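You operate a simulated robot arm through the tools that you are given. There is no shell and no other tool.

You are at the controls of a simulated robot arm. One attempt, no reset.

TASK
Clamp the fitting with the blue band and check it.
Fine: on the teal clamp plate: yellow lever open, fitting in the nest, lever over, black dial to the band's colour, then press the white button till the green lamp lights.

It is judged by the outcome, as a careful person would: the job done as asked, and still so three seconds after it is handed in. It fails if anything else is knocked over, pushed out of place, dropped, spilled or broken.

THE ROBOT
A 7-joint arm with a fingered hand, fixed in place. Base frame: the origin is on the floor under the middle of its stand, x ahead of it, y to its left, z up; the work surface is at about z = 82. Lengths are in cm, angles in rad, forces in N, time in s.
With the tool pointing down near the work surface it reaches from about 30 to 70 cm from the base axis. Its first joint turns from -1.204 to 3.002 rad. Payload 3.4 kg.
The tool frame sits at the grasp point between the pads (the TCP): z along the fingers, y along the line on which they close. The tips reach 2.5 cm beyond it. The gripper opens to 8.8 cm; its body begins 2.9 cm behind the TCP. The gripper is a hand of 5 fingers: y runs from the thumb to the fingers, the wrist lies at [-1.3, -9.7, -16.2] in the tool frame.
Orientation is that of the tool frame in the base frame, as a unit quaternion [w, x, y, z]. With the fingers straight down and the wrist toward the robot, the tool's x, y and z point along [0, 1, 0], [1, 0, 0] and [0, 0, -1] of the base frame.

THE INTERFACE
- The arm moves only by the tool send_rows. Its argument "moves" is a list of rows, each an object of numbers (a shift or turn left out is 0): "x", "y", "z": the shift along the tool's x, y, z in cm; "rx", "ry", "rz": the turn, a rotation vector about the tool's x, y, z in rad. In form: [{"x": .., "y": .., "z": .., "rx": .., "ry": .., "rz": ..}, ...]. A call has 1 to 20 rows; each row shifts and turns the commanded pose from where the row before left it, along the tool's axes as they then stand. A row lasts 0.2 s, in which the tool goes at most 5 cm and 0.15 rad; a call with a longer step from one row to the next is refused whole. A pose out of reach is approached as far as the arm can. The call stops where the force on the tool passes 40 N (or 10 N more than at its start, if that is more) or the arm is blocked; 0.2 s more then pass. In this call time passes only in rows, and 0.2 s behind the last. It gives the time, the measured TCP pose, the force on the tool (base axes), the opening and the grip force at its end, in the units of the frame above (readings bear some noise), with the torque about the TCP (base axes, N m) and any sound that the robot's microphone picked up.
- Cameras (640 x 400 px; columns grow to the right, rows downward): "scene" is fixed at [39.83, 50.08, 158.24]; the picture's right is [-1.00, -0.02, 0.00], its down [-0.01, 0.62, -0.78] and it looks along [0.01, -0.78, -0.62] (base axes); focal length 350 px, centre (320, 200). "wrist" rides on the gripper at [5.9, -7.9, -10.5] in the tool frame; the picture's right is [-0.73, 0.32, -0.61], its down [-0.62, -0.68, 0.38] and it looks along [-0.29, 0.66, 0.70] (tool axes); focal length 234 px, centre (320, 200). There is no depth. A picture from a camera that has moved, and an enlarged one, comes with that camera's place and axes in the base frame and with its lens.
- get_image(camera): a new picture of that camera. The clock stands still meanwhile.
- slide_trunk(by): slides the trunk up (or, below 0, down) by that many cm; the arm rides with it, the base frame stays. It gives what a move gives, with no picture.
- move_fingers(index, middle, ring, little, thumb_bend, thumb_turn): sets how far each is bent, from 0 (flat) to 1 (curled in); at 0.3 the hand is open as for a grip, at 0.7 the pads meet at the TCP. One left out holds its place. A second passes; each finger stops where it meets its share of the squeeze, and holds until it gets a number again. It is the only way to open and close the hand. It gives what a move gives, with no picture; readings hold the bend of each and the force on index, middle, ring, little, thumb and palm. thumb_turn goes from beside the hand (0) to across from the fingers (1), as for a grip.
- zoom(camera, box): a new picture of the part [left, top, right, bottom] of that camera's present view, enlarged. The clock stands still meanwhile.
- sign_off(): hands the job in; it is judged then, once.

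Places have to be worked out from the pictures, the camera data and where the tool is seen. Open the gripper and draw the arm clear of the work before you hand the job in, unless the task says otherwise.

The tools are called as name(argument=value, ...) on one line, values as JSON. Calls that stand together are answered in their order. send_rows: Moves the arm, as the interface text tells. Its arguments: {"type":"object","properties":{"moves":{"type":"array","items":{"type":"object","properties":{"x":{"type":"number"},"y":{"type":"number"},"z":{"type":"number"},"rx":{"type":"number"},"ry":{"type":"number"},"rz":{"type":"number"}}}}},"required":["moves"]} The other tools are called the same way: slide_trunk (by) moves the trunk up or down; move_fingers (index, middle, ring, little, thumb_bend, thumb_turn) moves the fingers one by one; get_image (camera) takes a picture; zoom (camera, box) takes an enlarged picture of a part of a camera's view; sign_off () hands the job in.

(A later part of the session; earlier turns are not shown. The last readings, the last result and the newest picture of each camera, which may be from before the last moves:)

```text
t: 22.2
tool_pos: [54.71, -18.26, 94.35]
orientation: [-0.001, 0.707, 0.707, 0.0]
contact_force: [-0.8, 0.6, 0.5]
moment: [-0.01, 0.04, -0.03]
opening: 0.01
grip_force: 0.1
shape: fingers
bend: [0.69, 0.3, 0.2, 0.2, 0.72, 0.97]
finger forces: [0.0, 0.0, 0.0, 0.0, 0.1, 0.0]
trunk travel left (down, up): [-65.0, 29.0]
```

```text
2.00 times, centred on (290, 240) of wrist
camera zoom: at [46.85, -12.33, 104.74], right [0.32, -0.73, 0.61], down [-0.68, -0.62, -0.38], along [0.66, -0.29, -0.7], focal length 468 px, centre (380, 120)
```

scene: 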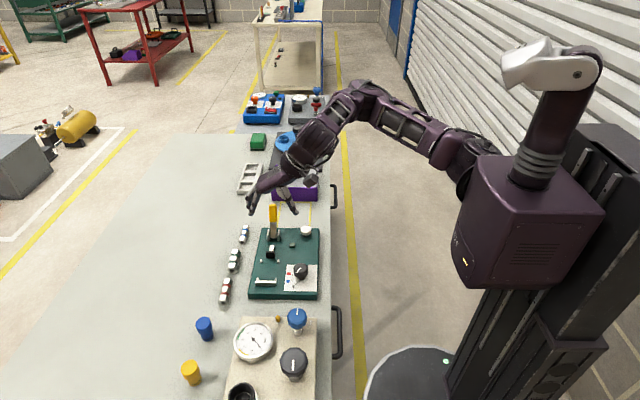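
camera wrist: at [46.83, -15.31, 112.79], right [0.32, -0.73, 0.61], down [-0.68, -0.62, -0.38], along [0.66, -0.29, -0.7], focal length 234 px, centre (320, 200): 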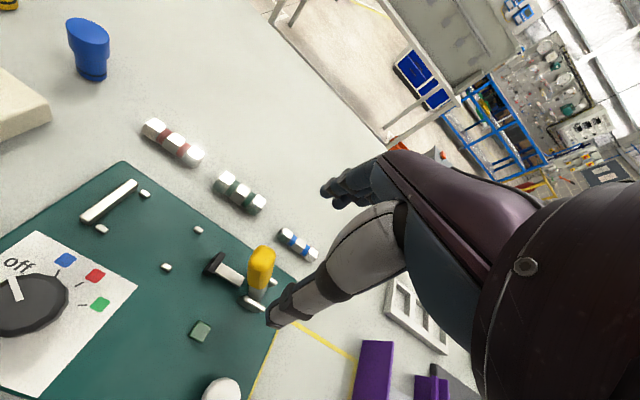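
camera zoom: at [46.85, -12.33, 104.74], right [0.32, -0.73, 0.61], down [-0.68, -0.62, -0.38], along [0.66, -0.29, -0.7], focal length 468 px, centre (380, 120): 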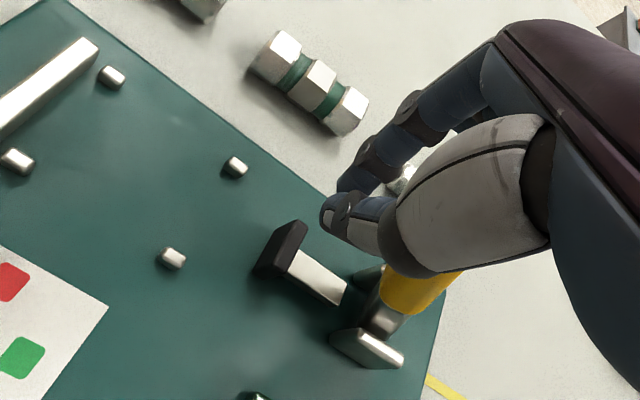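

Thumb and index are closed just in front of the handle. I'll push it toward -y up to near its starting position.

send_rows(moves=[{"x": -0.6}, {"x": -0.6}, {"x": -0.6}, {"x": -0.6}, {"x": -0.6}, {"x": -0.6}, {"x": -0.6}, {"x": -0.6}, {"x": -0.6}, {"x": -0.6}])

zoom(camera="scene", box=[233, 195, 329, 255])

```text
t: 24.4
tool_pos: [54.75, -24.27, 94.28]
orientation: [0.0, 0.708, 0.707, 0.0]
contact_force: [0.6, 0.4, -0.1]
moment: [-0.04, 0.01, 0.03]
opening: 0.0
grip_force: 0.0
shape: fingers
bend: [0.69, 0.3, 0.2, 0.2, 0.72, 0.97]
finger forces: [0.1, 0.0, 0.0, 0.0, 0.1, 0.0]
trunk travel left (down, up): [-65.0, 29.0]
```

```text
6.67 times, centred on (281, 225) of scene
camera zoom: at [39.83, 50.08, 158.24], right [-1.0, -0.02, 0.0], down [-0.01, 0.62, -0.78], along [0.01, -0.78, -0.62], focal length 2336 px, centre (580, 33)
```

zoom: 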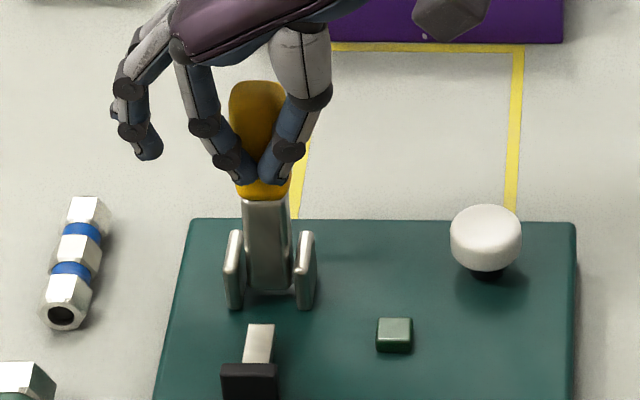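

The lever moves easily. I'll continue slowly toward and past the original position, checking force.

send_rows(moves=[{"x": -0.4}, {"x": -0.4}, {"x": -0.4}, {"x": -0.3}, {"x": -0.3}])

zoom(camera="scene", box=[233, 195, 329, 255])

```text
t: 25.6
tool_pos: [54.84, -26.05, 94.09]
orientation: [0.0, 0.708, 0.706, 0.0]
contact_force: [-1.1, 1.1, 0.2]
moment: [-0.02, 0.01, -0.01]
opening: 0.0
grip_force: 0.0
shape: fingers
bend: [0.69, 0.3, 0.2, 0.2, 0.72, 0.97]
finger forces: [0.0, 0.0, 0.0, 0.0, 0.1, 0.0]
trunk travel left (down, up): [-65.0, 29.0]
```

```text
6.67 times, centred on (281, 225) of scene
camera zoom: at [39.83, 50.08, 158.24], right [-1.0, -0.02, 0.0], down [-0.01, 0.62, -0.78], along [0.01, -0.78, -0.62], focal length 2336 px, centre (580, 33)
```

zoom: 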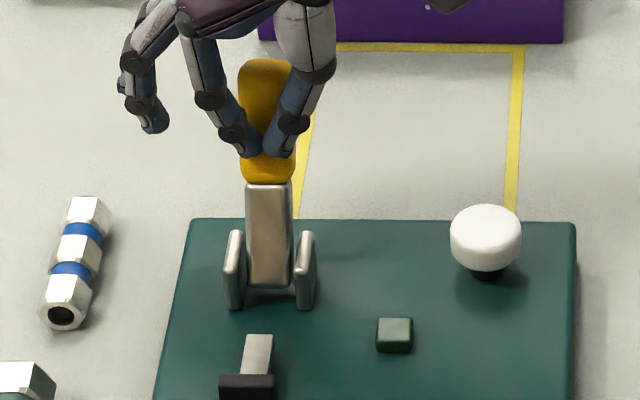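

The lever is now exactly at its original position. I'll push a bit more to see if it is a hard stop.

send_rows(moves=[{"x": -0.3}, {"x": -0.3}])

zoom(camera="scene", box=[233, 195, 329, 255])

```text
t: 26.2
tool_pos: [54.8, -26.38, 94.32]
orientation: [0.0, 0.707, 0.707, 0.001]
contact_force: [0.3, 6.9, 1.0]
moment: [0.2, -0.04, 0.04]
opening: 0.0
grip_force: 3.9
shape: fingers
bend: [0.69, 0.3, 0.2, 0.2, 0.72, 0.97]
finger forces: [6.5, 0.0, 0.1, 0.0, 1.4, 0.0]
trunk travel left (down, up): [-65.0, 29.0]
```

```text
6.67 times, centred on (281, 225) of scene
camera zoom: at [39.83, 50.08, 158.24], right [-1.0, -0.02, 0.0], down [-0.01, 0.62, -0.78], along [0.01, -0.78, -0.62], focal length 2336 px, centre (580, 33)
```

zoom: 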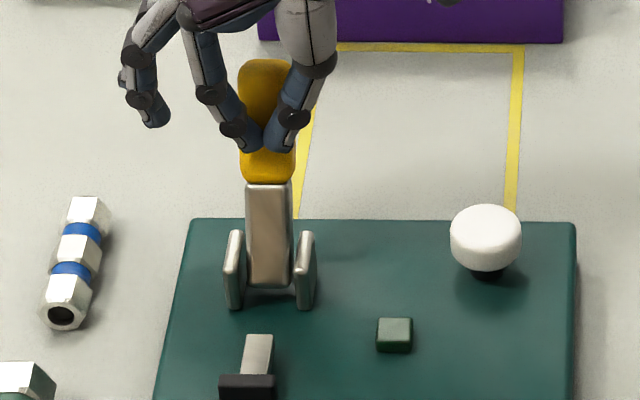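

It is a hard stop there (about 7 N, no motion). So I'll test the other end the same way: rise, go behind the handle, and push it toward +y with positive contact.

send_rows(moves=[{"x": 0.4}, {"z": -3}, {"z": -3}, {"x": -2.2}, {"x": -2.0}, {"z": 3}, {"z": 3}])

zoom(camera="scene", box=[233, 180, 329, 240])

zoom(camera="wrist", box=[140, 140, 440, 340])

```text
t: 27.8
tool_pos: [54.71, -30.63, 94.2]
orientation: [0.0, 0.708, 0.706, 0.0]
contact_force: [0.9, -1.2, 1.0]
moment: [0.0, -0.01, -0.04]
opening: 0.01
grip_force: 0.3
shape: fingers
bend: [0.69, 0.3, 0.2, 0.2, 0.72, 0.98]
finger forces: [1.0, 0.1, 0.0, 0.0, 0.2, 0.1]
trunk travel left (down, up): [-65.0, 29.0]
```

```text
6.67 times, centred on (281, 210) of scene
camera zoom: at [39.83, 50.08, 158.24], right [-1.0, -0.02, 0.0], down [-0.01, 0.62, -0.78], along [0.01, -0.78, -0.62], focal length 2336 px, centre (580, 133)
```

zoom: 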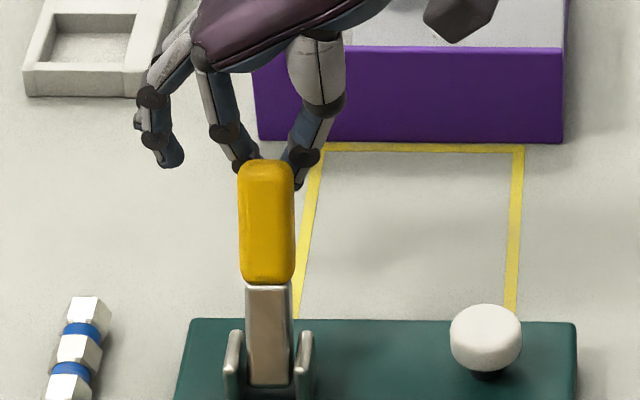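

```text
2.00 times, centred on (290, 240) of wrist
camera zoom: at [46.9, -24.59, 104.66], right [0.32, -0.73, 0.61], down [-0.68, -0.62, -0.38], along [0.66, -0.29, -0.7], focal length 468 px, centre (380, 120)
```

zoom: 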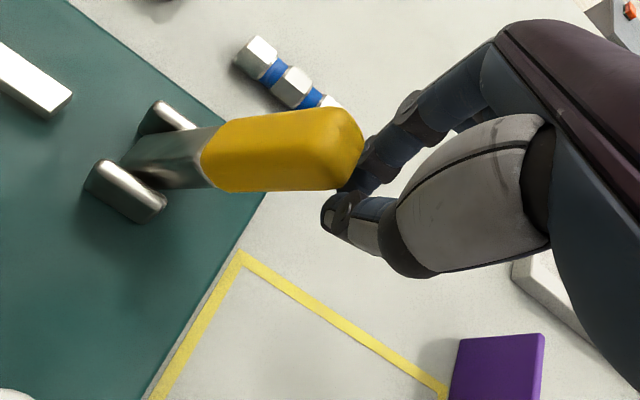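

The closed fingertips are just behind the handle. I'm pushing it toward +y.

send_rows(moves=[{"x": 0.6}, {"x": 0.6}, {"x": 0.6}, {"x": 0.6}, {"x": 0.6}, {"x": 0.6}, {"x": 0.6}, {"x": 0.6}, {"x": 0.6}, {"x": 0.6}, {"x": 0.5, "z": 0.2}])

zoom(camera="scene", box=[233, 195, 329, 255])

zoom(camera="wrist", box=[140, 140, 440, 340])

```text
t: 30.2
tool_pos: [54.64, -23.9, 93.9]
orientation: [0.0, 0.708, 0.707, 0.001]
contact_force: [0.3, -0.3, -1.3]
moment: [-0.01, 0.03, 0.02]
opening: 0.0
grip_force: 0.1
shape: fingers
bend: [0.69, 0.3, 0.2, 0.2, 0.72, 0.98]
finger forces: [0.0, 0.0, 0.0, 0.0, 0.0, 0.0]
trunk travel left (down, up): [-65.0, 29.0]
```

```text
6.67 times, centred on (281, 225) of scene
camera zoom: at [39.83, 50.08, 158.24], right [-1.0, -0.02, 0.0], down [-0.01, 0.62, -0.78], along [0.01, -0.78, -0.62], focal length 2336 px, centre (580, 33)
```

zoom: 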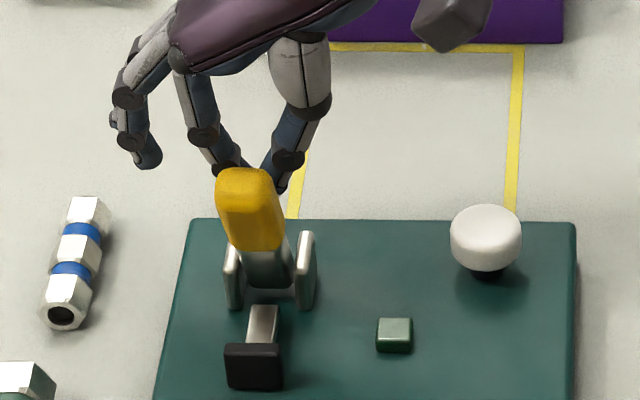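

```text
2.00 times, centred on (290, 240) of wrist
camera zoom: at [46.88, -18.01, 104.44], right [0.32, -0.73, 0.61], down [-0.68, -0.62, -0.38], along [0.66, -0.29, -0.7], focal length 468 px, centre (380, 120)
```

zoom: 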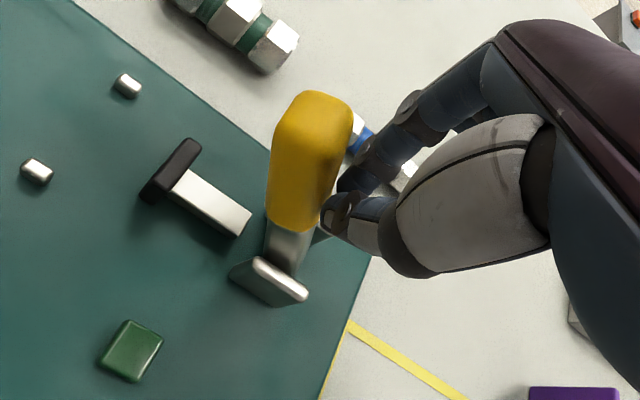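

The lever top is in exactly the same spot as before. A slightly further push will show if it's the forward stop.

send_rows(moves=[{"x": 0.3, "z": 0.1}, {"x": 0.3, "z": 0.1}, {"x": 0.3, "z": 0.1}])

zoom(camera="scene", box=[233, 195, 329, 255])

```text
t: 31.0
tool_pos: [54.66, -23.76, 93.89]
orientation: [0.002, 0.71, 0.704, 0.001]
contact_force: [3.1, -23.5, 18.6]
moment: [-0.51, -0.18, -0.16]
opening: 0.0
grip_force: 15.4
shape: fingers
bend: [0.69, 0.3, 0.2, 0.2, 0.72, 0.99]
finger forces: [25.8, 0.0, 0.0, 0.0, 4.0, 0.0]
trunk travel left (down, up): [-65.0, 29.0]
```

```text
6.67 times, centred on (281, 225) of scene
camera zoom: at [39.83, 50.08, 158.24], right [-1.0, -0.02, 0.0], down [-0.01, 0.62, -0.78], along [0.01, -0.78, -0.62], focal length 2336 px, centre (580, 33)
```

zoom: 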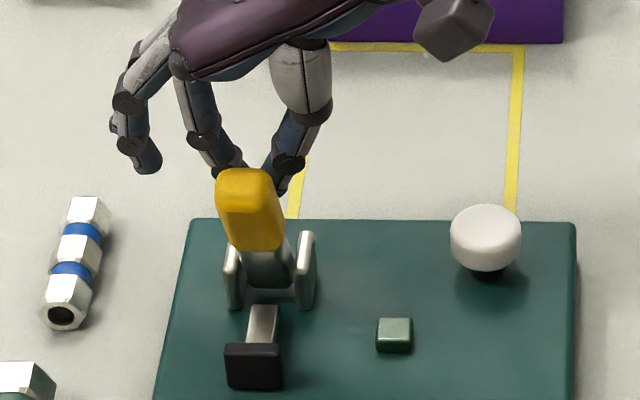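

The force jumped to about 30 N with no motion, so this is the forward stop: lever forward is open (plunger retracted) and lever back is closed. The nest then has a little axial clearance. The lever is now open, so I'll back off and lift away.

send_rows(moves=[{"x": -0.6, "z": -0.2}, {"x": -0.6, "z": -0.5}, {"z": -4}, {"z": -4}, {"z": -4}])

move_fingers(index=0.42, middle=0.2, ring=0.1, little=0.1, thumb_bend=0.45)

get_image(camera="scene")

get_image(camera="wrist")

```text
t: 32.2
tool_pos: [54.66, -24.06, 106.55]
orientation: [-0.001, 0.707, 0.707, 0.0]
contact_force: [0.5, 0.2, -0.4]
moment: [0.02, 0.0, 0.03]
opening: 0.0
grip_force: 0.1
shape: fingers
bend: [0.69, 0.3, 0.2, 0.2, 0.72, 0.98]
finger forces: [0.1, 0.1, 0.1, 0.0, 0.1, 0.0]
trunk travel left (down, up): [-65.0, 29.0]
```

```text
t: 33.2
tool_pos: [54.79, -24.11, 106.37]
orientation: [0.0, 0.708, 0.706, 0.0]
contact_force: [0.5, 0.2, 0.4]
moment: [0.0, 0.0, 0.01]
opening: 5.56
grip_force: 0.0
shape: fingers
bend: [0.42, 0.2, 0.1, 0.1, 0.45, 0.98]
finger forces: [0.1, 0.0, 0.1, 0.1, 0.0, 0.0]
trunk travel left (down, up): [-65.0, 29.0]
```

```text
taken
```

scene: 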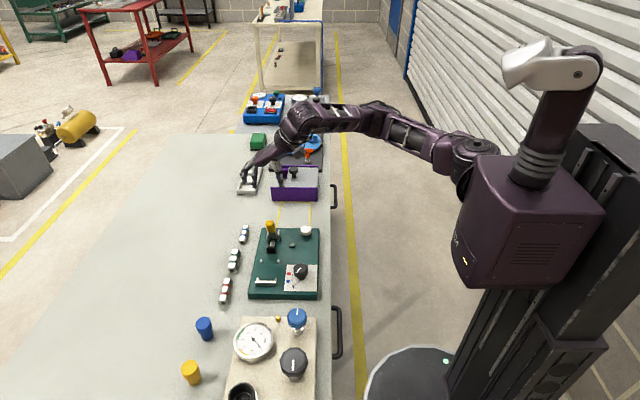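

```text
taken
camera wrist: at [46.85, -18.24, 116.87], right [0.32, -0.73, 0.61], down [-0.68, -0.62, -0.38], along [0.66, -0.29, -0.7], focal length 234 px, centre (320, 200)
```

wrist: 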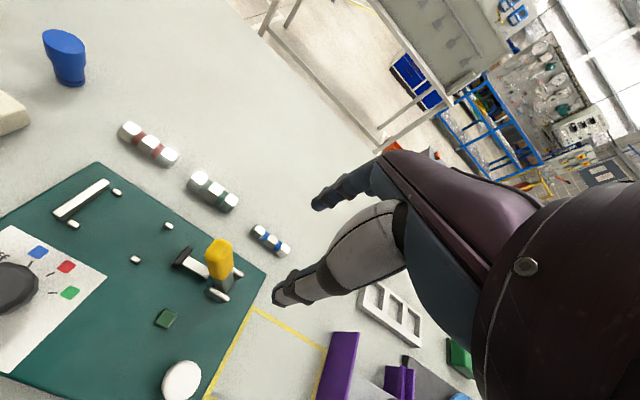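

The lever stays open. I'll move over the blue fitting at a safe height, adding a slight pitch so the wrist camera clears the lever.

send_rows(moves=[{"x": -1.3, "y": 3.2}, {"x": -1.3, "y": 3.2}, {"x": -1.3, "y": 3.2}, {"rx": 0.08}, {"rx": 0.07}])

zoom(camera="scene", box=[195, 150, 307, 250])

get_image(camera="wrist")

```text
t: 34.4
tool_pos: [64.51, -28.17, 106.31]
orientation: [-0.053, 0.705, 0.705, -0.054]
contact_force: [0.6, 0.5, -0.3]
moment: [0.0, 0.02, 0.01]
opening: 5.55
grip_force: 0.0
shape: fingers
bend: [0.42, 0.2, 0.1, 0.1, 0.45, 0.98]
finger forces: [0.1, 0.0, 0.1, 0.1, 0.0, 0.1]
trunk travel left (down, up): [-65.0, 29.0]
```

```text
4.00 times, centred on (251, 200) of scene
camera zoom: at [39.83, 50.08, 158.24], right [-1.0, -0.02, 0.0], down [-0.01, 0.62, -0.78], along [0.01, -0.78, -0.62], focal length 1401 px, centre (596, 200)
```

zoom: 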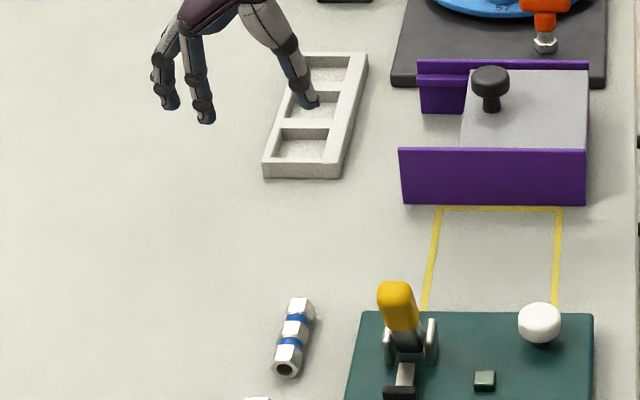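

```text
taken
camera wrist: at [58.19, -22.21, 117.95], right [0.41, -0.73, 0.55], down [-0.73, -0.62, -0.28], along [0.54, -0.29, -0.79], focal length 234 px, centre (320, 200)
```

wrist: 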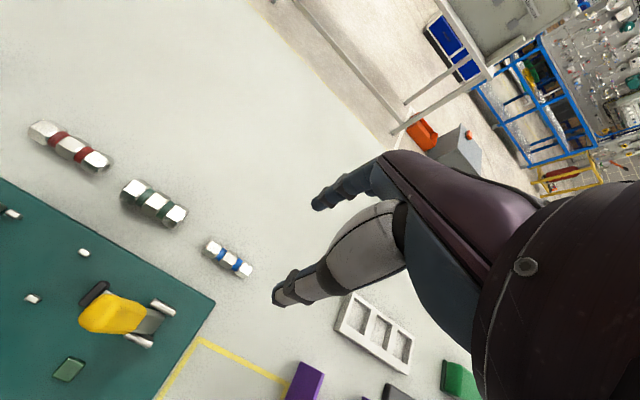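

The pose is well reached. I'll descend straight down to z≈92 and recheck the alignment on the fitting.

send_rows(moves=[{"z": 4.6, "y": 0.69}, {"z": 4.6, "y": 0.69}, {"z": 4.6, "y": 0.69}])

zoom(camera="scene", box=[205, 190, 301, 250])

zoom(camera="wrist", box=[140, 140, 440, 340])

```text
t: 35.2
tool_pos: [64.45, -28.4, 92.44]
orientation: [-0.053, 0.705, 0.705, -0.053]
contact_force: [-0.6, 0.4, -0.2]
moment: [0.01, 0.03, 0.02]
opening: 5.55
grip_force: 0.0
shape: fingers
bend: [0.42, 0.2, 0.1, 0.1, 0.45, 0.98]
finger forces: [0.0, 0.0, 0.1, 0.0, 0.0, 0.0]
trunk travel left (down, up): [-65.0, 29.0]
```

```text
6.67 times, centred on (253, 220) of scene
camera zoom: at [39.83, 50.08, 158.24], right [-1.0, -0.02, 0.0], down [-0.01, 0.62, -0.78], along [0.01, -0.78, -0.62], focal length 2336 px, centre (767, 67)
```

zoom: 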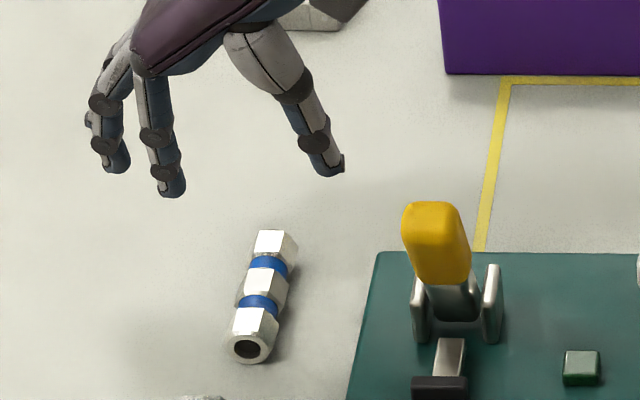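

```text
2.00 times, centred on (290, 240) of wrist
camera zoom: at [58.21, -22.28, 103.92], right [0.41, -0.73, 0.55], down [-0.73, -0.62, -0.28], along [0.55, -0.29, -0.79], focal length 468 px, centre (380, 120)
```

zoom: 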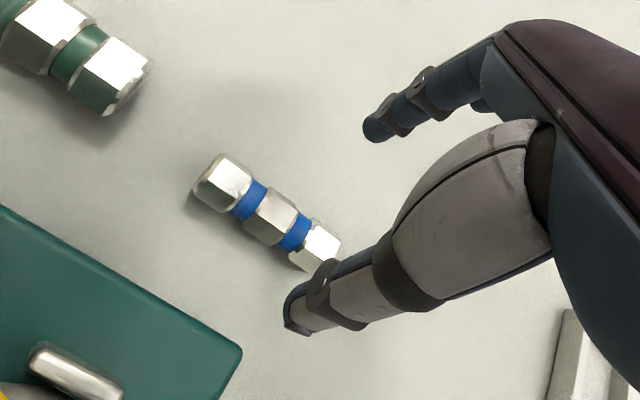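

Tips bracket the fitting well, and I judge the fitting's centre at about (64.2, -27.1, 83). I'll narrow the fingers a little and descend most of the way, then check.

move_fingers(index=0.46, thumb_bend=0.5)

send_rows(moves=[{"x": 0.4, "z": 2.4, "y": 0.36}, {"z": 2.4, "y": 0.36}])

zoom(camera="scene", box=[205, 195, 301, 255])

zoom(camera="wrist", box=[180, 140, 440, 340])

```text
t: 36.2
tool_pos: [64.35, -28.13, 92.45]
orientation: [-0.053, 0.705, 0.705, -0.052]
contact_force: [0.2, -0.4, 0.7]
moment: [0.03, 0.03, -0.01]
opening: 4.66
grip_force: 0.1
shape: fingers
bend: [0.46, 0.2, 0.1, 0.1, 0.5, 0.98]
finger forces: [0.1, 0.0, 0.1, 0.0, 0.0, 0.1]
trunk travel left (down, up): [-65.0, 29.0]
```

```text
t: 36.8
tool_pos: [64.34, -27.86, 87.57]
orientation: [-0.053, 0.706, 0.705, -0.053]
contact_force: [0.1, 0.6, -0.1]
moment: [-0.01, -0.01, -0.01]
opening: 4.63
grip_force: 0.0
shape: fingers
bend: [0.46, 0.2, 0.1, 0.1, 0.5, 0.98]
finger forces: [0.0, 0.0, 0.1, 0.0, 0.1, 0.0]
trunk travel left (down, up): [-65.0, 29.0]
```

```text
6.67 times, centred on (253, 225) of scene
camera zoom: at [39.83, 50.08, 158.24], right [-1.0, -0.02, 0.0], down [-0.01, 0.62, -0.78], along [0.01, -0.78, -0.62], focal length 2336 px, centre (767, 33)
```

zoom: 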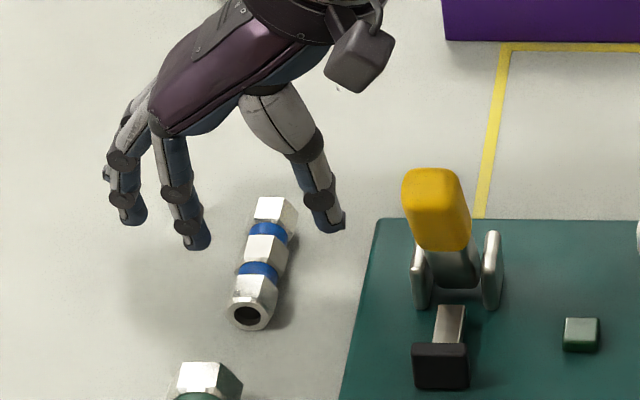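

```text
2.00 times, centred on (310, 240) of wrist
camera zoom: at [58.14, -21.83, 99.09], right [0.41, -0.73, 0.55], down [-0.73, -0.62, -0.28], along [0.55, -0.29, -0.79], focal length 468 px, centre (340, 120)
```

zoom: 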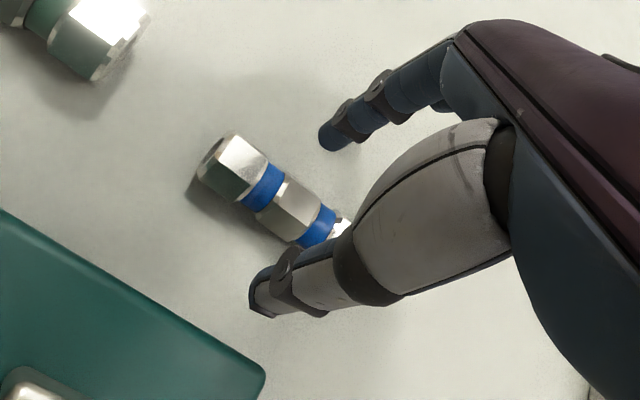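

The alignment looks good, with the fitting between the thumb and index. I'll descend the last 2.5 cm gently.

send_rows(moves=[{"z": 0.9, "y": 0.14}, {"z": 0.9, "y": 0.14}, {"z": 0.7, "y": 0.1}])

zoom(camera="scene", box=[205, 200, 301, 260])

zoom(camera="wrist", box=[180, 140, 440, 340])

```text
t: 37.6
tool_pos: [64.21, -27.73, 85.26]
orientation: [-0.052, 0.706, 0.705, -0.052]
contact_force: [-0.4, -0.6, 6.1]
moment: [0.05, -0.21, -0.05]
opening: 4.65
grip_force: 3.2
shape: fingers
bend: [0.46, 0.2, 0.1, 0.1, 0.5, 0.98]
finger forces: [6.3, 0.1, 0.0, 0.1, 0.0, 0.1]
trunk travel left (down, up): [-65.0, 29.0]
```

```text
6.67 times, centred on (253, 230) of scene
camera zoom: at [39.83, 50.08, 158.24], right [-1.0, -0.02, 0.0], down [-0.01, 0.62, -0.78], along [0.01, -0.78, -0.62], focal length 2336 px, centre (767, 0)
```

zoom: 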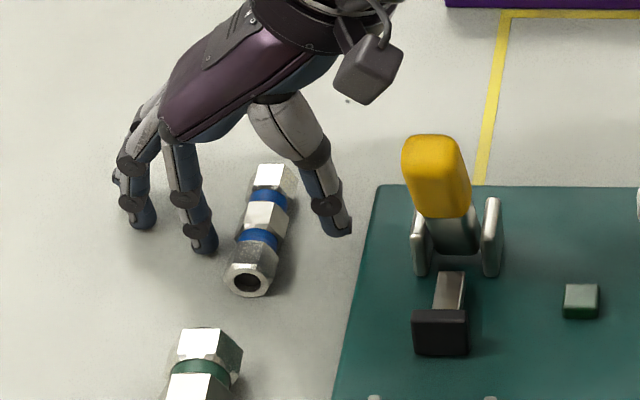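

```text
2.00 times, centred on (310, 240) of wrist
camera zoom: at [58.05, -21.78, 96.75], right [0.41, -0.73, 0.55], down [-0.73, -0.62, -0.28], along [0.55, -0.29, -0.78], focal length 468 px, centre (340, 120)
```

zoom: 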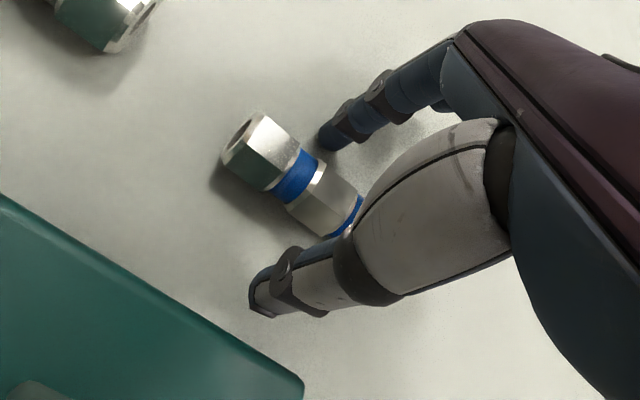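

The index tip touched the table (about 6 N), so I'll lift 0.3 cm. Then I'll close thumb and index on the centre hex.

send_rows(moves=[{"z": -0.3, "y": -0.045}])

move_fingers(index=0.56, thumb_bend=0.6)

zoom(camera="scene", box=[205, 200, 301, 260])

zoom(camera="wrist", box=[180, 140, 440, 340])

```text
t: 38.0
tool_pos: [64.37, -27.75, 85.27]
orientation: [-0.053, 0.706, 0.704, -0.053]
contact_force: [0.5, 0.3, 1.1]
moment: [0.0, 0.0, 0.01]
opening: 4.65
grip_force: 0.1
shape: fingers
bend: [0.46, 0.2, 0.1, 0.1, 0.5, 0.98]
finger forces: [0.8, 0.1, 0.0, 0.1, 0.0, 0.1]
trunk travel left (down, up): [-65.0, 29.0]
```

```text
t: 39.0
tool_pos: [64.32, -27.7, 85.27]
orientation: [-0.053, 0.705, 0.705, -0.054]
contact_force: [0.1, 0.3, 0.4]
moment: [0.02, 0.01, 0.04]
opening: 2.49
grip_force: 0.0
shape: fingers
bend: [0.56, 0.2, 0.1, 0.1, 0.6, 0.98]
finger forces: [0.0, 0.0, 0.1, 0.0, 0.1, 0.0]
trunk travel left (down, up): [-65.0, 29.0]
```

```text
6.67 times, centred on (253, 230) of scene
camera zoom: at [39.83, 50.08, 158.24], right [-1.0, -0.02, 0.0], down [-0.01, 0.62, -0.78], along [0.01, -0.78, -0.62], focal length 2336 px, centre (767, 0)
```

zoom: 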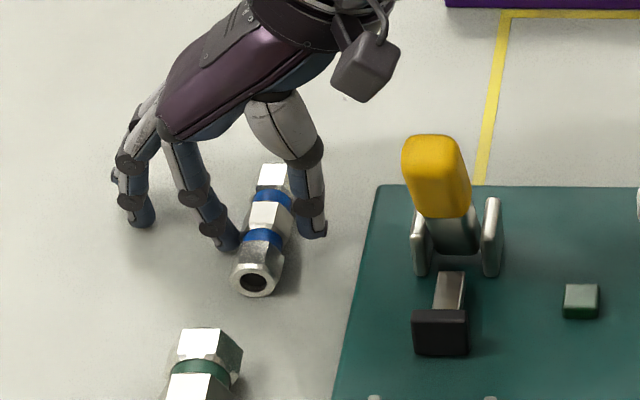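

```text
2.00 times, centred on (310, 240) of wrist
camera zoom: at [58.14, -21.81, 96.86], right [0.41, -0.73, 0.55], down [-0.73, -0.62, -0.28], along [0.55, -0.29, -0.79], focal length 468 px, centre (340, 120)
```

zoom: 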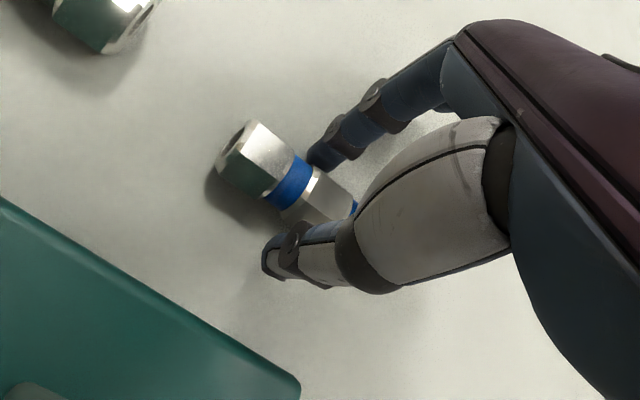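

Fingers are adjacent to the centre hex, slightly toward its front end. I'll shift 0.35 cm toward -y and close to grip.

send_rows(moves=[{"x": -0.35}])

move_fingers(index=0.68, thumb_bend=0.72)

zoom(camera="scene", box=[205, 200, 301, 260])

zoom(camera="wrist", box=[180, 140, 440, 340])

```text
t: 39.4
tool_pos: [64.32, -28.07, 85.35]
orientation: [-0.053, 0.705, 0.705, -0.053]
contact_force: [0.4, 1.5, 0.7]
moment: [-0.02, 0.02, -0.02]
opening: 2.46
grip_force: 0.4
shape: fingers
bend: [0.56, 0.2, 0.1, 0.1, 0.6, 0.98]
finger forces: [0.2, 0.0, 0.0, 0.0, 0.1, 0.0]
trunk travel left (down, up): [-65.0, 29.0]
```

```text
t: 40.4
tool_pos: [64.39, -28.12, 85.41]
orientation: [-0.053, 0.706, 0.704, -0.053]
contact_force: [0.2, 0.4, -1.1]
moment: [0.0, 0.0, 0.01]
opening: 1.38
grip_force: 4.4
shape: fingers
bend: [0.61, 0.2, 0.1, 0.1, 0.66, 0.97]
finger forces: [4.6, 0.0, 0.1, 0.0, 4.3, 0.0]
trunk travel left (down, up): [-65.0, 29.0]
```

```text
6.67 times, centred on (253, 230) of scene
camera zoom: at [39.83, 50.08, 158.24], right [-1.0, -0.02, 0.0], down [-0.01, 0.62, -0.78], along [0.01, -0.78, -0.62], focal length 2336 px, centre (767, 0)
```

zoom: 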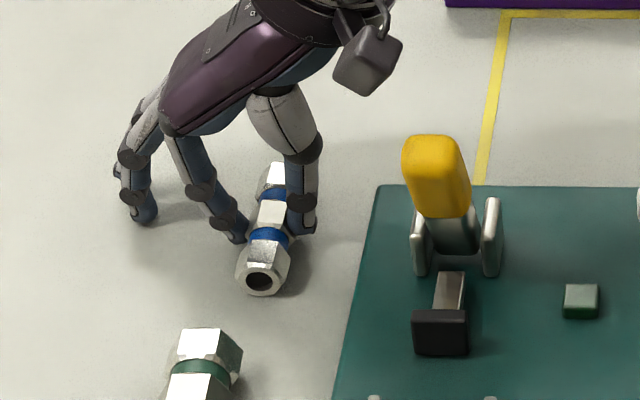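

```text
2.00 times, centred on (310, 240) of wrist
camera zoom: at [58.12, -22.17, 96.87], right [0.41, -0.73, 0.55], down [-0.73, -0.62, -0.28], along [0.55, -0.29, -0.79], focal length 468 px, centre (340, 120)
```

zoom: 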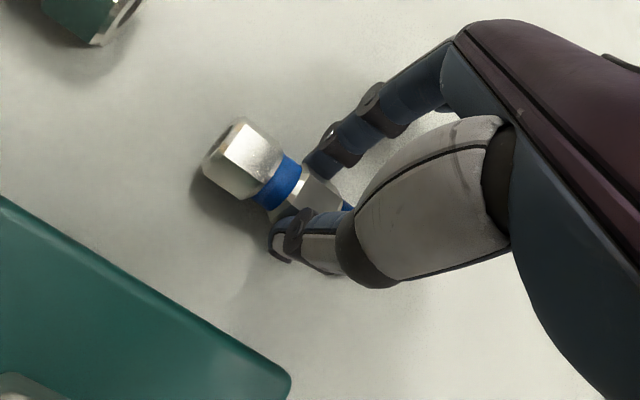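

The fitting is gripped at about 4.5 N. I'll squeeze slightly more, then lift 1.5 cm and check that it holds.

move_fingers(index=0.72, thumb_bend=0.76)

send_rows(moves=[{"z": -0.5, "y": -0.075}, {"z": -0.5, "y": -0.075}, {"z": -0.6, "y": -0.09}])

zoom(camera="scene", box=[205, 200, 301, 260])

zoom(camera="wrist", box=[180, 140, 440, 340])

```text
t: 41.4
tool_pos: [64.38, -28.13, 85.23]
orientation: [-0.053, 0.705, 0.705, -0.052]
contact_force: [-0.6, 0.4, -0.2]
moment: [-0.05, 0.0, 0.01]
opening: 1.26
grip_force: 8.9
shape: fingers
bend: [0.58, 0.2, 0.1, 0.1, 0.67, 0.97]
finger forces: [8.7, 0.0, 0.1, 0.0, 8.6, 0.0]
trunk travel left (down, up): [-65.0, 29.0]
```

```text
t: 42.2
tool_pos: [64.25, -28.12, 86.92]
orientation: [-0.053, 0.706, 0.704, -0.052]
contact_force: [0.2, 0.2, -0.5]
moment: [0.01, 0.01, 0.0]
opening: 1.26
grip_force: 9.0
shape: fingers
bend: [0.58, 0.2, 0.1, 0.1, 0.67, 0.97]
finger forces: [8.7, 0.1, 0.1, 0.1, 8.4, 0.1]
trunk travel left (down, up): [-65.0, 29.0]
```

```text
6.67 times, centred on (253, 230) of scene
camera zoom: at [39.83, 50.08, 158.24], right [-1.0, -0.02, 0.0], down [-0.01, 0.62, -0.78], along [0.01, -0.78, -0.62], focal length 2336 px, centre (767, 0)
```

zoom: 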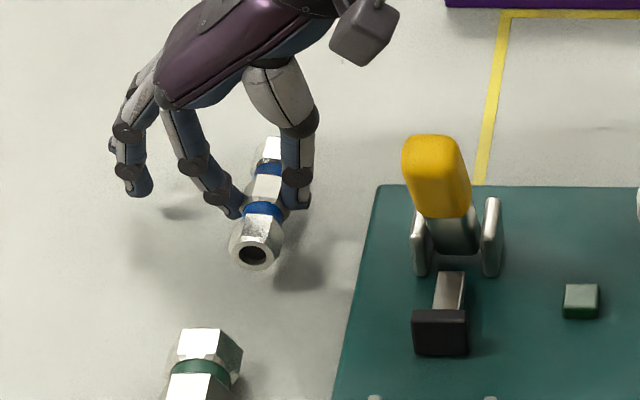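

```text
2.00 times, centred on (310, 240) of wrist
camera zoom: at [58.08, -22.18, 98.45], right [0.41, -0.73, 0.55], down [-0.73, -0.62, -0.28], along [0.54, -0.29, -0.79], focal length 468 px, centre (340, 120)
```

zoom: 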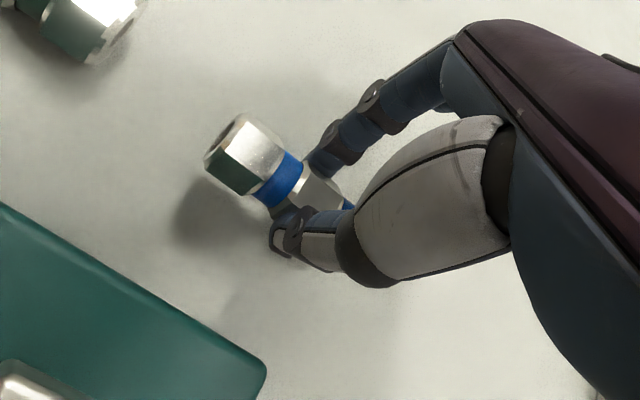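

The fitting is held firmly. I'll lift it clear at a moderate pace and look again.

send_rows(moves=[{"z": -1.5, "y": -0.23}, {"z": -2.5, "y": -0.375}, {"z": -2.5, "y": -0.375}, {"z": -2.5, "y": -0.375}, {"z": -2.5, "y": -0.375}, {"z": -2.5, "y": -0.375}, {"z": -1.5, "y": -0.23}])

zoom(camera="scene", box=[205, 160, 301, 220])

zoom(camera="wrist", box=[180, 140, 440, 340])

```text
t: 43.8
tool_pos: [64.26, -28.04, 102.59]
orientation: [-0.053, 0.705, 0.705, -0.054]
contact_force: [-0.6, -0.8, -0.9]
moment: [0.01, 0.02, -0.01]
opening: 1.24
grip_force: 8.4
shape: fingers
bend: [0.58, 0.2, 0.1, 0.1, 0.67, 0.97]
finger forces: [8.7, 0.0, 0.0, 0.0, 8.4, 0.0]
trunk travel left (down, up): [-65.0, 29.0]
```

```text
6.67 times, centred on (253, 190) of scene
camera zoom: at [39.83, 50.08, 158.24], right [-1.0, -0.02, 0.0], down [-0.01, 0.62, -0.78], along [0.01, -0.78, -0.62], focal length 2336 px, centre (767, 267)
```

zoom: 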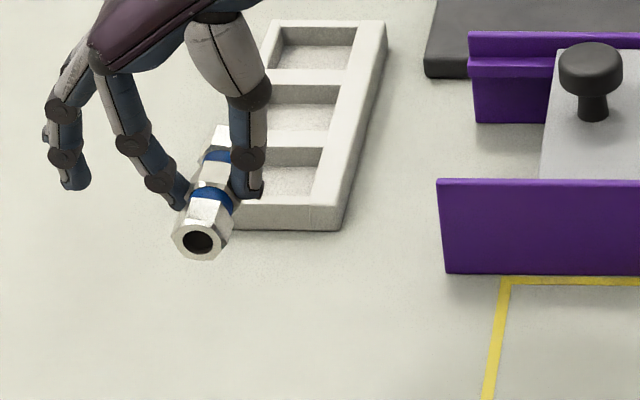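

```text
2.00 times, centred on (310, 240) of wrist
camera zoom: at [58.11, -22.15, 114.25], right [0.41, -0.73, 0.55], down [-0.73, -0.62, -0.28], along [0.54, -0.29, -0.79], focal length 468 px, centre (340, 120)
```

zoom: 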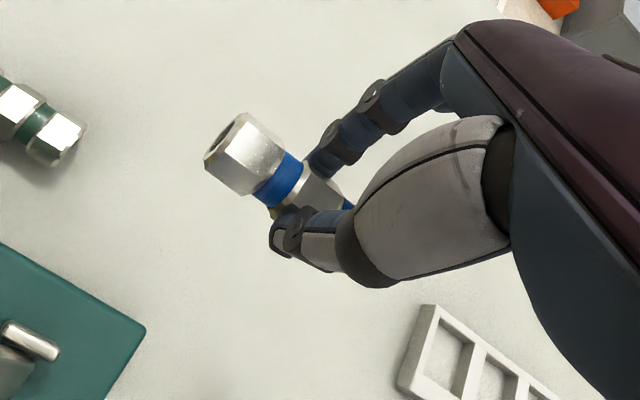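

The fitting hangs level, and its centre is at about TCP + (-0.35, +0.4, -2.1). I'm carrying it at this height over the nest (target centre about (55.0, -11.9)).

send_rows(moves=[{"x": 1.0, "y": -0.55, "z": 0.08}, {"x": 2.1, "y": -1.18, "z": 0.18}, {"x": 2.1, "y": -1.18, "z": 0.18}, {"x": 2.1, "y": -1.18, "z": 0.18}, {"x": 2.1, "y": -1.18, "z": 0.18}, {"x": 2.1, "y": -1.18, "z": 0.18}, {"x": 2.1, "y": -1.18, "z": 0.18}, {"x": 1.3, "y": -0.7, "z": 0.1}, {"x": 0.8, "y": -0.45, "z": 0.07}])

zoom(camera="scene", box=[225, 190, 337, 290])

zoom(camera="wrist", box=[100, 120, 440, 360])

```text
t: 45.8
tool_pos: [55.49, -12.51, 102.61]
orientation: [-0.053, 0.706, 0.704, -0.053]
contact_force: [0.1, 0.0, -0.6]
moment: [-0.02, 0.02, -0.01]
opening: 1.24
grip_force: 8.3
shape: fingers
bend: [0.58, 0.2, 0.1, 0.1, 0.67, 0.97]
finger forces: [8.6, 0.1, 0.1, 0.0, 8.4, 0.1]
trunk travel left (down, up): [-65.0, 29.0]
```

```text
4.00 times, centred on (281, 240) of scene
camera zoom: at [39.83, 50.08, 158.24], right [-1.0, -0.02, 0.0], down [-0.01, 0.62, -0.78], along [0.01, -0.78, -0.62], focal length 1401 px, centre (476, 40)
```

zoom: 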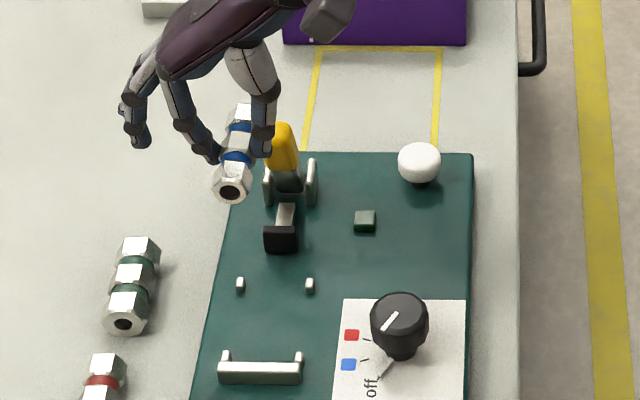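

```text
1.67 times, centred on (270, 240) of wrist
camera zoom: at [49.27, -6.45, 114.16], right [0.41, -0.73, 0.55], down [-0.73, -0.62, -0.28], along [0.55, -0.29, -0.79], focal length 390 px, centre (403, 133)
```

zoom: 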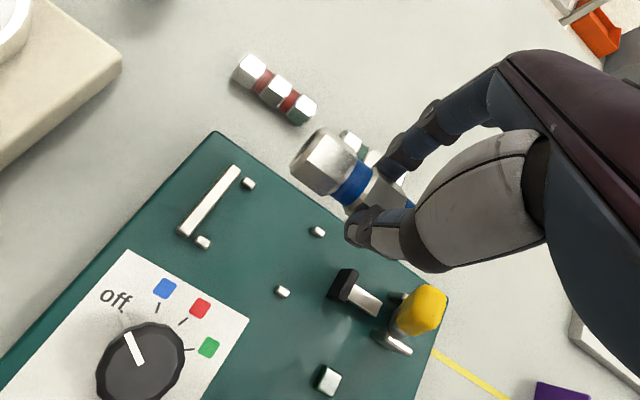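

The fitting is above the nest. I'll descend to about 4 cm above the plate and check.

send_rows(moves=[{"z": 1.5, "y": 0.23}, {"z": 2.5, "y": 0.377}, {"z": 2.5, "y": 0.377}, {"z": 2.5, "y": 0.377}, {"z": 1.5, "y": 0.23}, {"z": 0.9, "y": 0.136}])

zoom(camera="scene", box=[225, 215, 321, 285])

zoom(camera="wrist", box=[130, 140, 430, 360])

```text
t: 47.2
tool_pos: [55.46, -12.45, 90.93]
orientation: [-0.053, 0.705, 0.705, -0.053]
contact_force: [0.5, -0.8, -0.5]
moment: [-0.01, -0.02, 0.0]
opening: 1.27
grip_force: 8.8
shape: fingers
bend: [0.58, 0.2, 0.1, 0.1, 0.67, 0.97]
finger forces: [8.5, 0.1, 0.1, 0.1, 8.3, 0.0]
trunk travel left (down, up): [-65.0, 29.0]
```

```text
5.71 times, centred on (273, 250) of scene
camera zoom: at [39.83, 50.08, 158.24], right [-1.0, -0.02, 0.0], down [-0.01, 0.62, -0.78], along [0.01, -0.78, -0.62], focal length 2002 px, centre (589, -86)
```

zoom: 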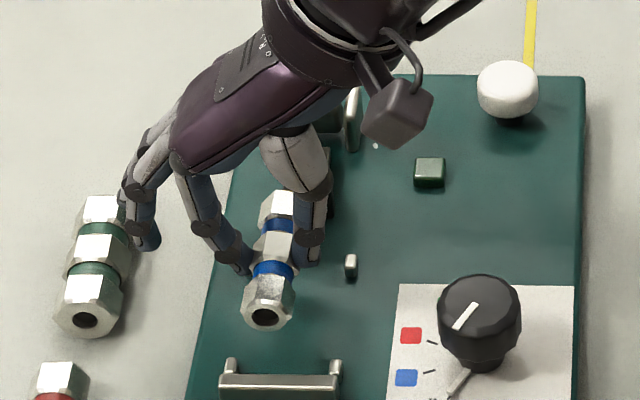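

```text
1.82 times, centred on (280, 250) of wrist
camera zoom: at [49.26, -6.5, 102.62], right [0.41, -0.73, 0.55], down [-0.73, -0.62, -0.28], along [0.55, -0.29, -0.79], focal length 426 px, centre (393, 109)
```

zoom: 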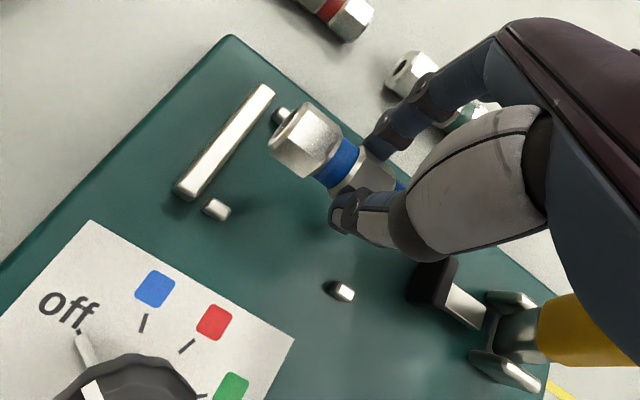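

The alignment looks good: front face at about y -8.6 versus the bar at -7.8, and x centred between pegs. The outer fingers are near the green fitting, so I'll bring them in slightly before lowering.

move_fingers(middle=0.25, ring=0.25, little=0.25)

send_rows(moves=[{"z": 1.0, "y": 0.15}, {"z": 1.0, "y": 0.15}, {"z": 0.6, "y": 0.09}])

zoom(camera="scene", box=[225, 220, 321, 290])

zoom(camera="wrist", box=[130, 120, 430, 360])

```text
t: 48.2
tool_pos: [55.51, -12.51, 91.08]
orientation: [-0.053, 0.706, 0.704, -0.052]
contact_force: [1.0, -0.4, -0.2]
moment: [0.0, 0.0, 0.0]
opening: 1.24
grip_force: 8.4
shape: fingers
bend: [0.58, 0.25, 0.25, 0.25, 0.67, 0.97]
finger forces: [8.6, 0.1, 0.1, 0.0, 8.3, 0.1]
trunk travel left (down, up): [-65.0, 29.0]
```

```text
t: 49.0
tool_pos: [55.41, -12.56, 88.38]
orientation: [-0.053, 0.705, 0.705, -0.053]
contact_force: [-0.4, 0.5, 0.1]
moment: [0.0, 0.02, 0.01]
opening: 1.26
grip_force: 8.4
shape: fingers
bend: [0.58, 0.25, 0.25, 0.25, 0.67, 0.97]
finger forces: [8.5, 0.1, 0.0, 0.1, 8.3, 0.1]
trunk travel left (down, up): [-65.0, 29.0]
```

```text
5.71 times, centred on (273, 255) of scene
camera zoom: at [39.83, 50.08, 158.24], right [-1.0, -0.02, 0.0], down [-0.01, 0.62, -0.78], along [0.01, -0.78, -0.62], focal length 2002 px, centre (589, -114)
```

zoom: 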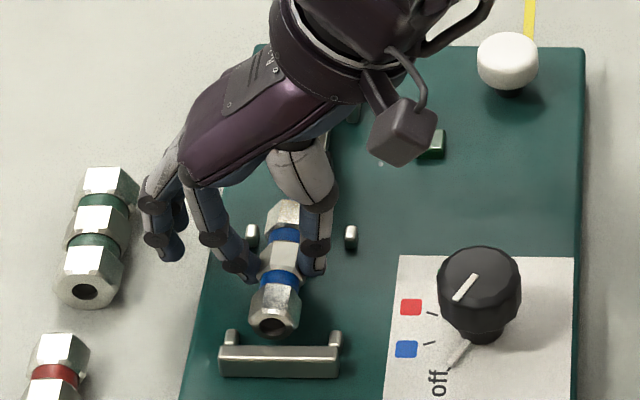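

```text
1.67 times, centred on (280, 240) of wrist
camera zoom: at [49.22, -6.52, 99.99], right [0.41, -0.73, 0.55], down [-0.73, -0.62, -0.28], along [0.54, -0.29, -0.79], focal length 390 px, centre (387, 133)
```

zoom: 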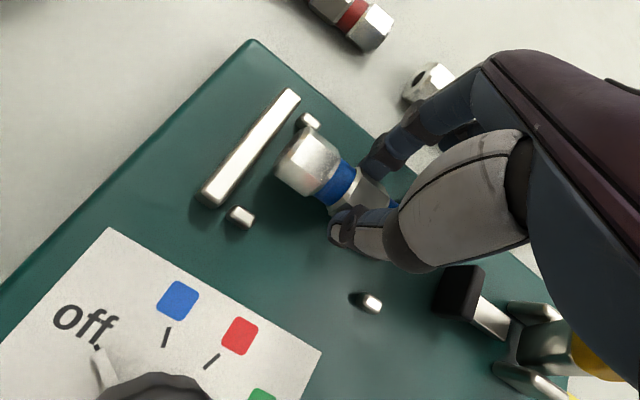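

The fitting sits between the pegs and just behind the bar. I'll lower the last part in small steps, watching for contact.

send_rows(moves=[{"z": 0.5, "y": 0.06}, {"z": 0.5, "y": 0.06}, {"z": 0.3, "y": 0.03}])

zoom(camera="scene", box=[235, 225, 315, 285])

```text
t: 49.8
tool_pos: [55.29, -12.39, 87.49]
orientation: [-0.052, 0.706, 0.705, -0.05]
contact_force: [0.6, -0.3, 13.4]
moment: [-0.01, 0.06, 0.0]
opening: 1.26
grip_force: 10.8
shape: fingers
bend: [0.58, 0.25, 0.25, 0.25, 0.68, 0.97]
finger forces: [8.6, 0.0, 0.0, 0.0, 13.0, 0.0]
trunk travel left (down, up): [-65.0, 29.0]
```

```text
6.67 times, centred on (275, 255) of scene
camera zoom: at [39.83, 50.08, 158.24], right [-1.0, -0.02, 0.0], down [-0.01, 0.62, -0.78], along [0.01, -0.78, -0.62], focal length 2336 px, centre (620, -167)
```

zoom: 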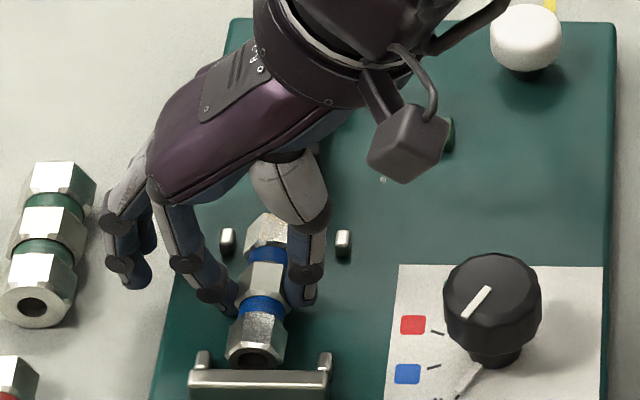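

Contact with the plate came at about 13 N, so the fitting is down. I'll ease up about 0.25 cm to relieve the load and then open thumb and index gently.

send_rows(moves=[{"z": -0.25, "y": -0.04}])

move_fingers(index=0.57, thumb_bend=0.64)

zoom(camera="scene", box=[235, 225, 315, 285])

zoom(camera="wrist", box=[180, 120, 430, 320])

```text
t: 50.2
tool_pos: [55.42, -12.42, 87.4]
orientation: [-0.052, 0.705, 0.705, -0.053]
contact_force: [1.1, -0.5, 9.9]
moment: [0.04, -0.02, 0.01]
opening: 1.22
grip_force: 9.8
shape: fingers
bend: [0.58, 0.25, 0.25, 0.25, 0.68, 0.97]
finger forces: [8.9, 0.1, 0.0, 0.0, 11.3, 0.0]
trunk travel left (down, up): [-65.0, 29.0]
```

```text
t: 51.2
tool_pos: [55.31, -12.44, 87.47]
orientation: [-0.053, 0.706, 0.705, -0.052]
contact_force: [-1.1, 2.2, 5.1]
moment: [0.06, 0.03, 0.0]
opening: 1.63
grip_force: 3.0
shape: fingers
bend: [0.6, 0.25, 0.25, 0.25, 0.64, 0.97]
finger forces: [5.3, 0.0, 0.0, 0.1, 0.5, 0.1]
trunk travel left (down, up): [-65.0, 29.0]
```

```text
6.67 times, centred on (275, 255) of scene
camera zoom: at [39.83, 50.08, 158.24], right [-1.0, -0.02, 0.0], down [-0.01, 0.62, -0.78], along [0.01, -0.78, -0.62], focal length 2336 px, centre (620, -167)
```

zoom: 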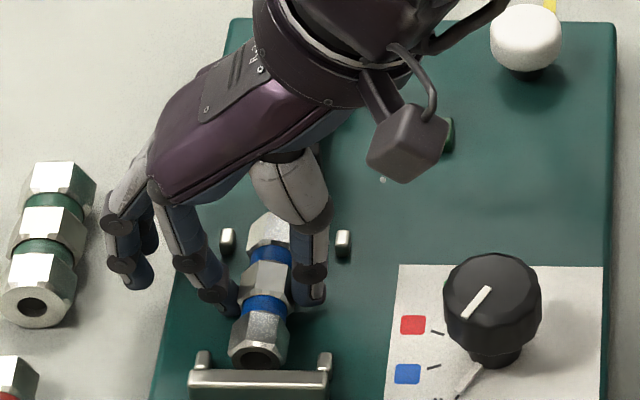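

```text
2.00 times, centred on (305, 220) of wrist
camera zoom: at [49.1, -6.45, 98.99], right [0.41, -0.73, 0.55], down [-0.73, -0.62, -0.28], along [0.55, -0.29, -0.79], focal length 468 px, centre (350, 160)
```

zoom: 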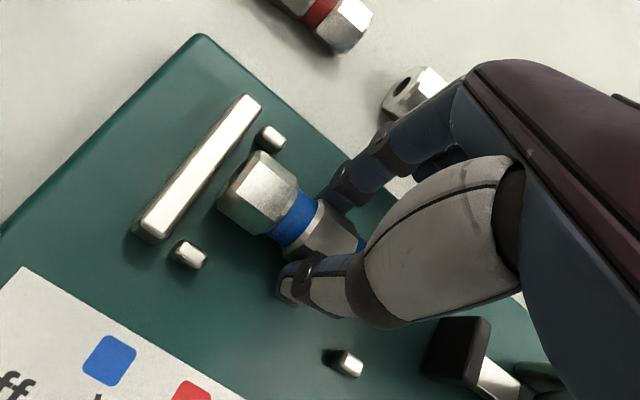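

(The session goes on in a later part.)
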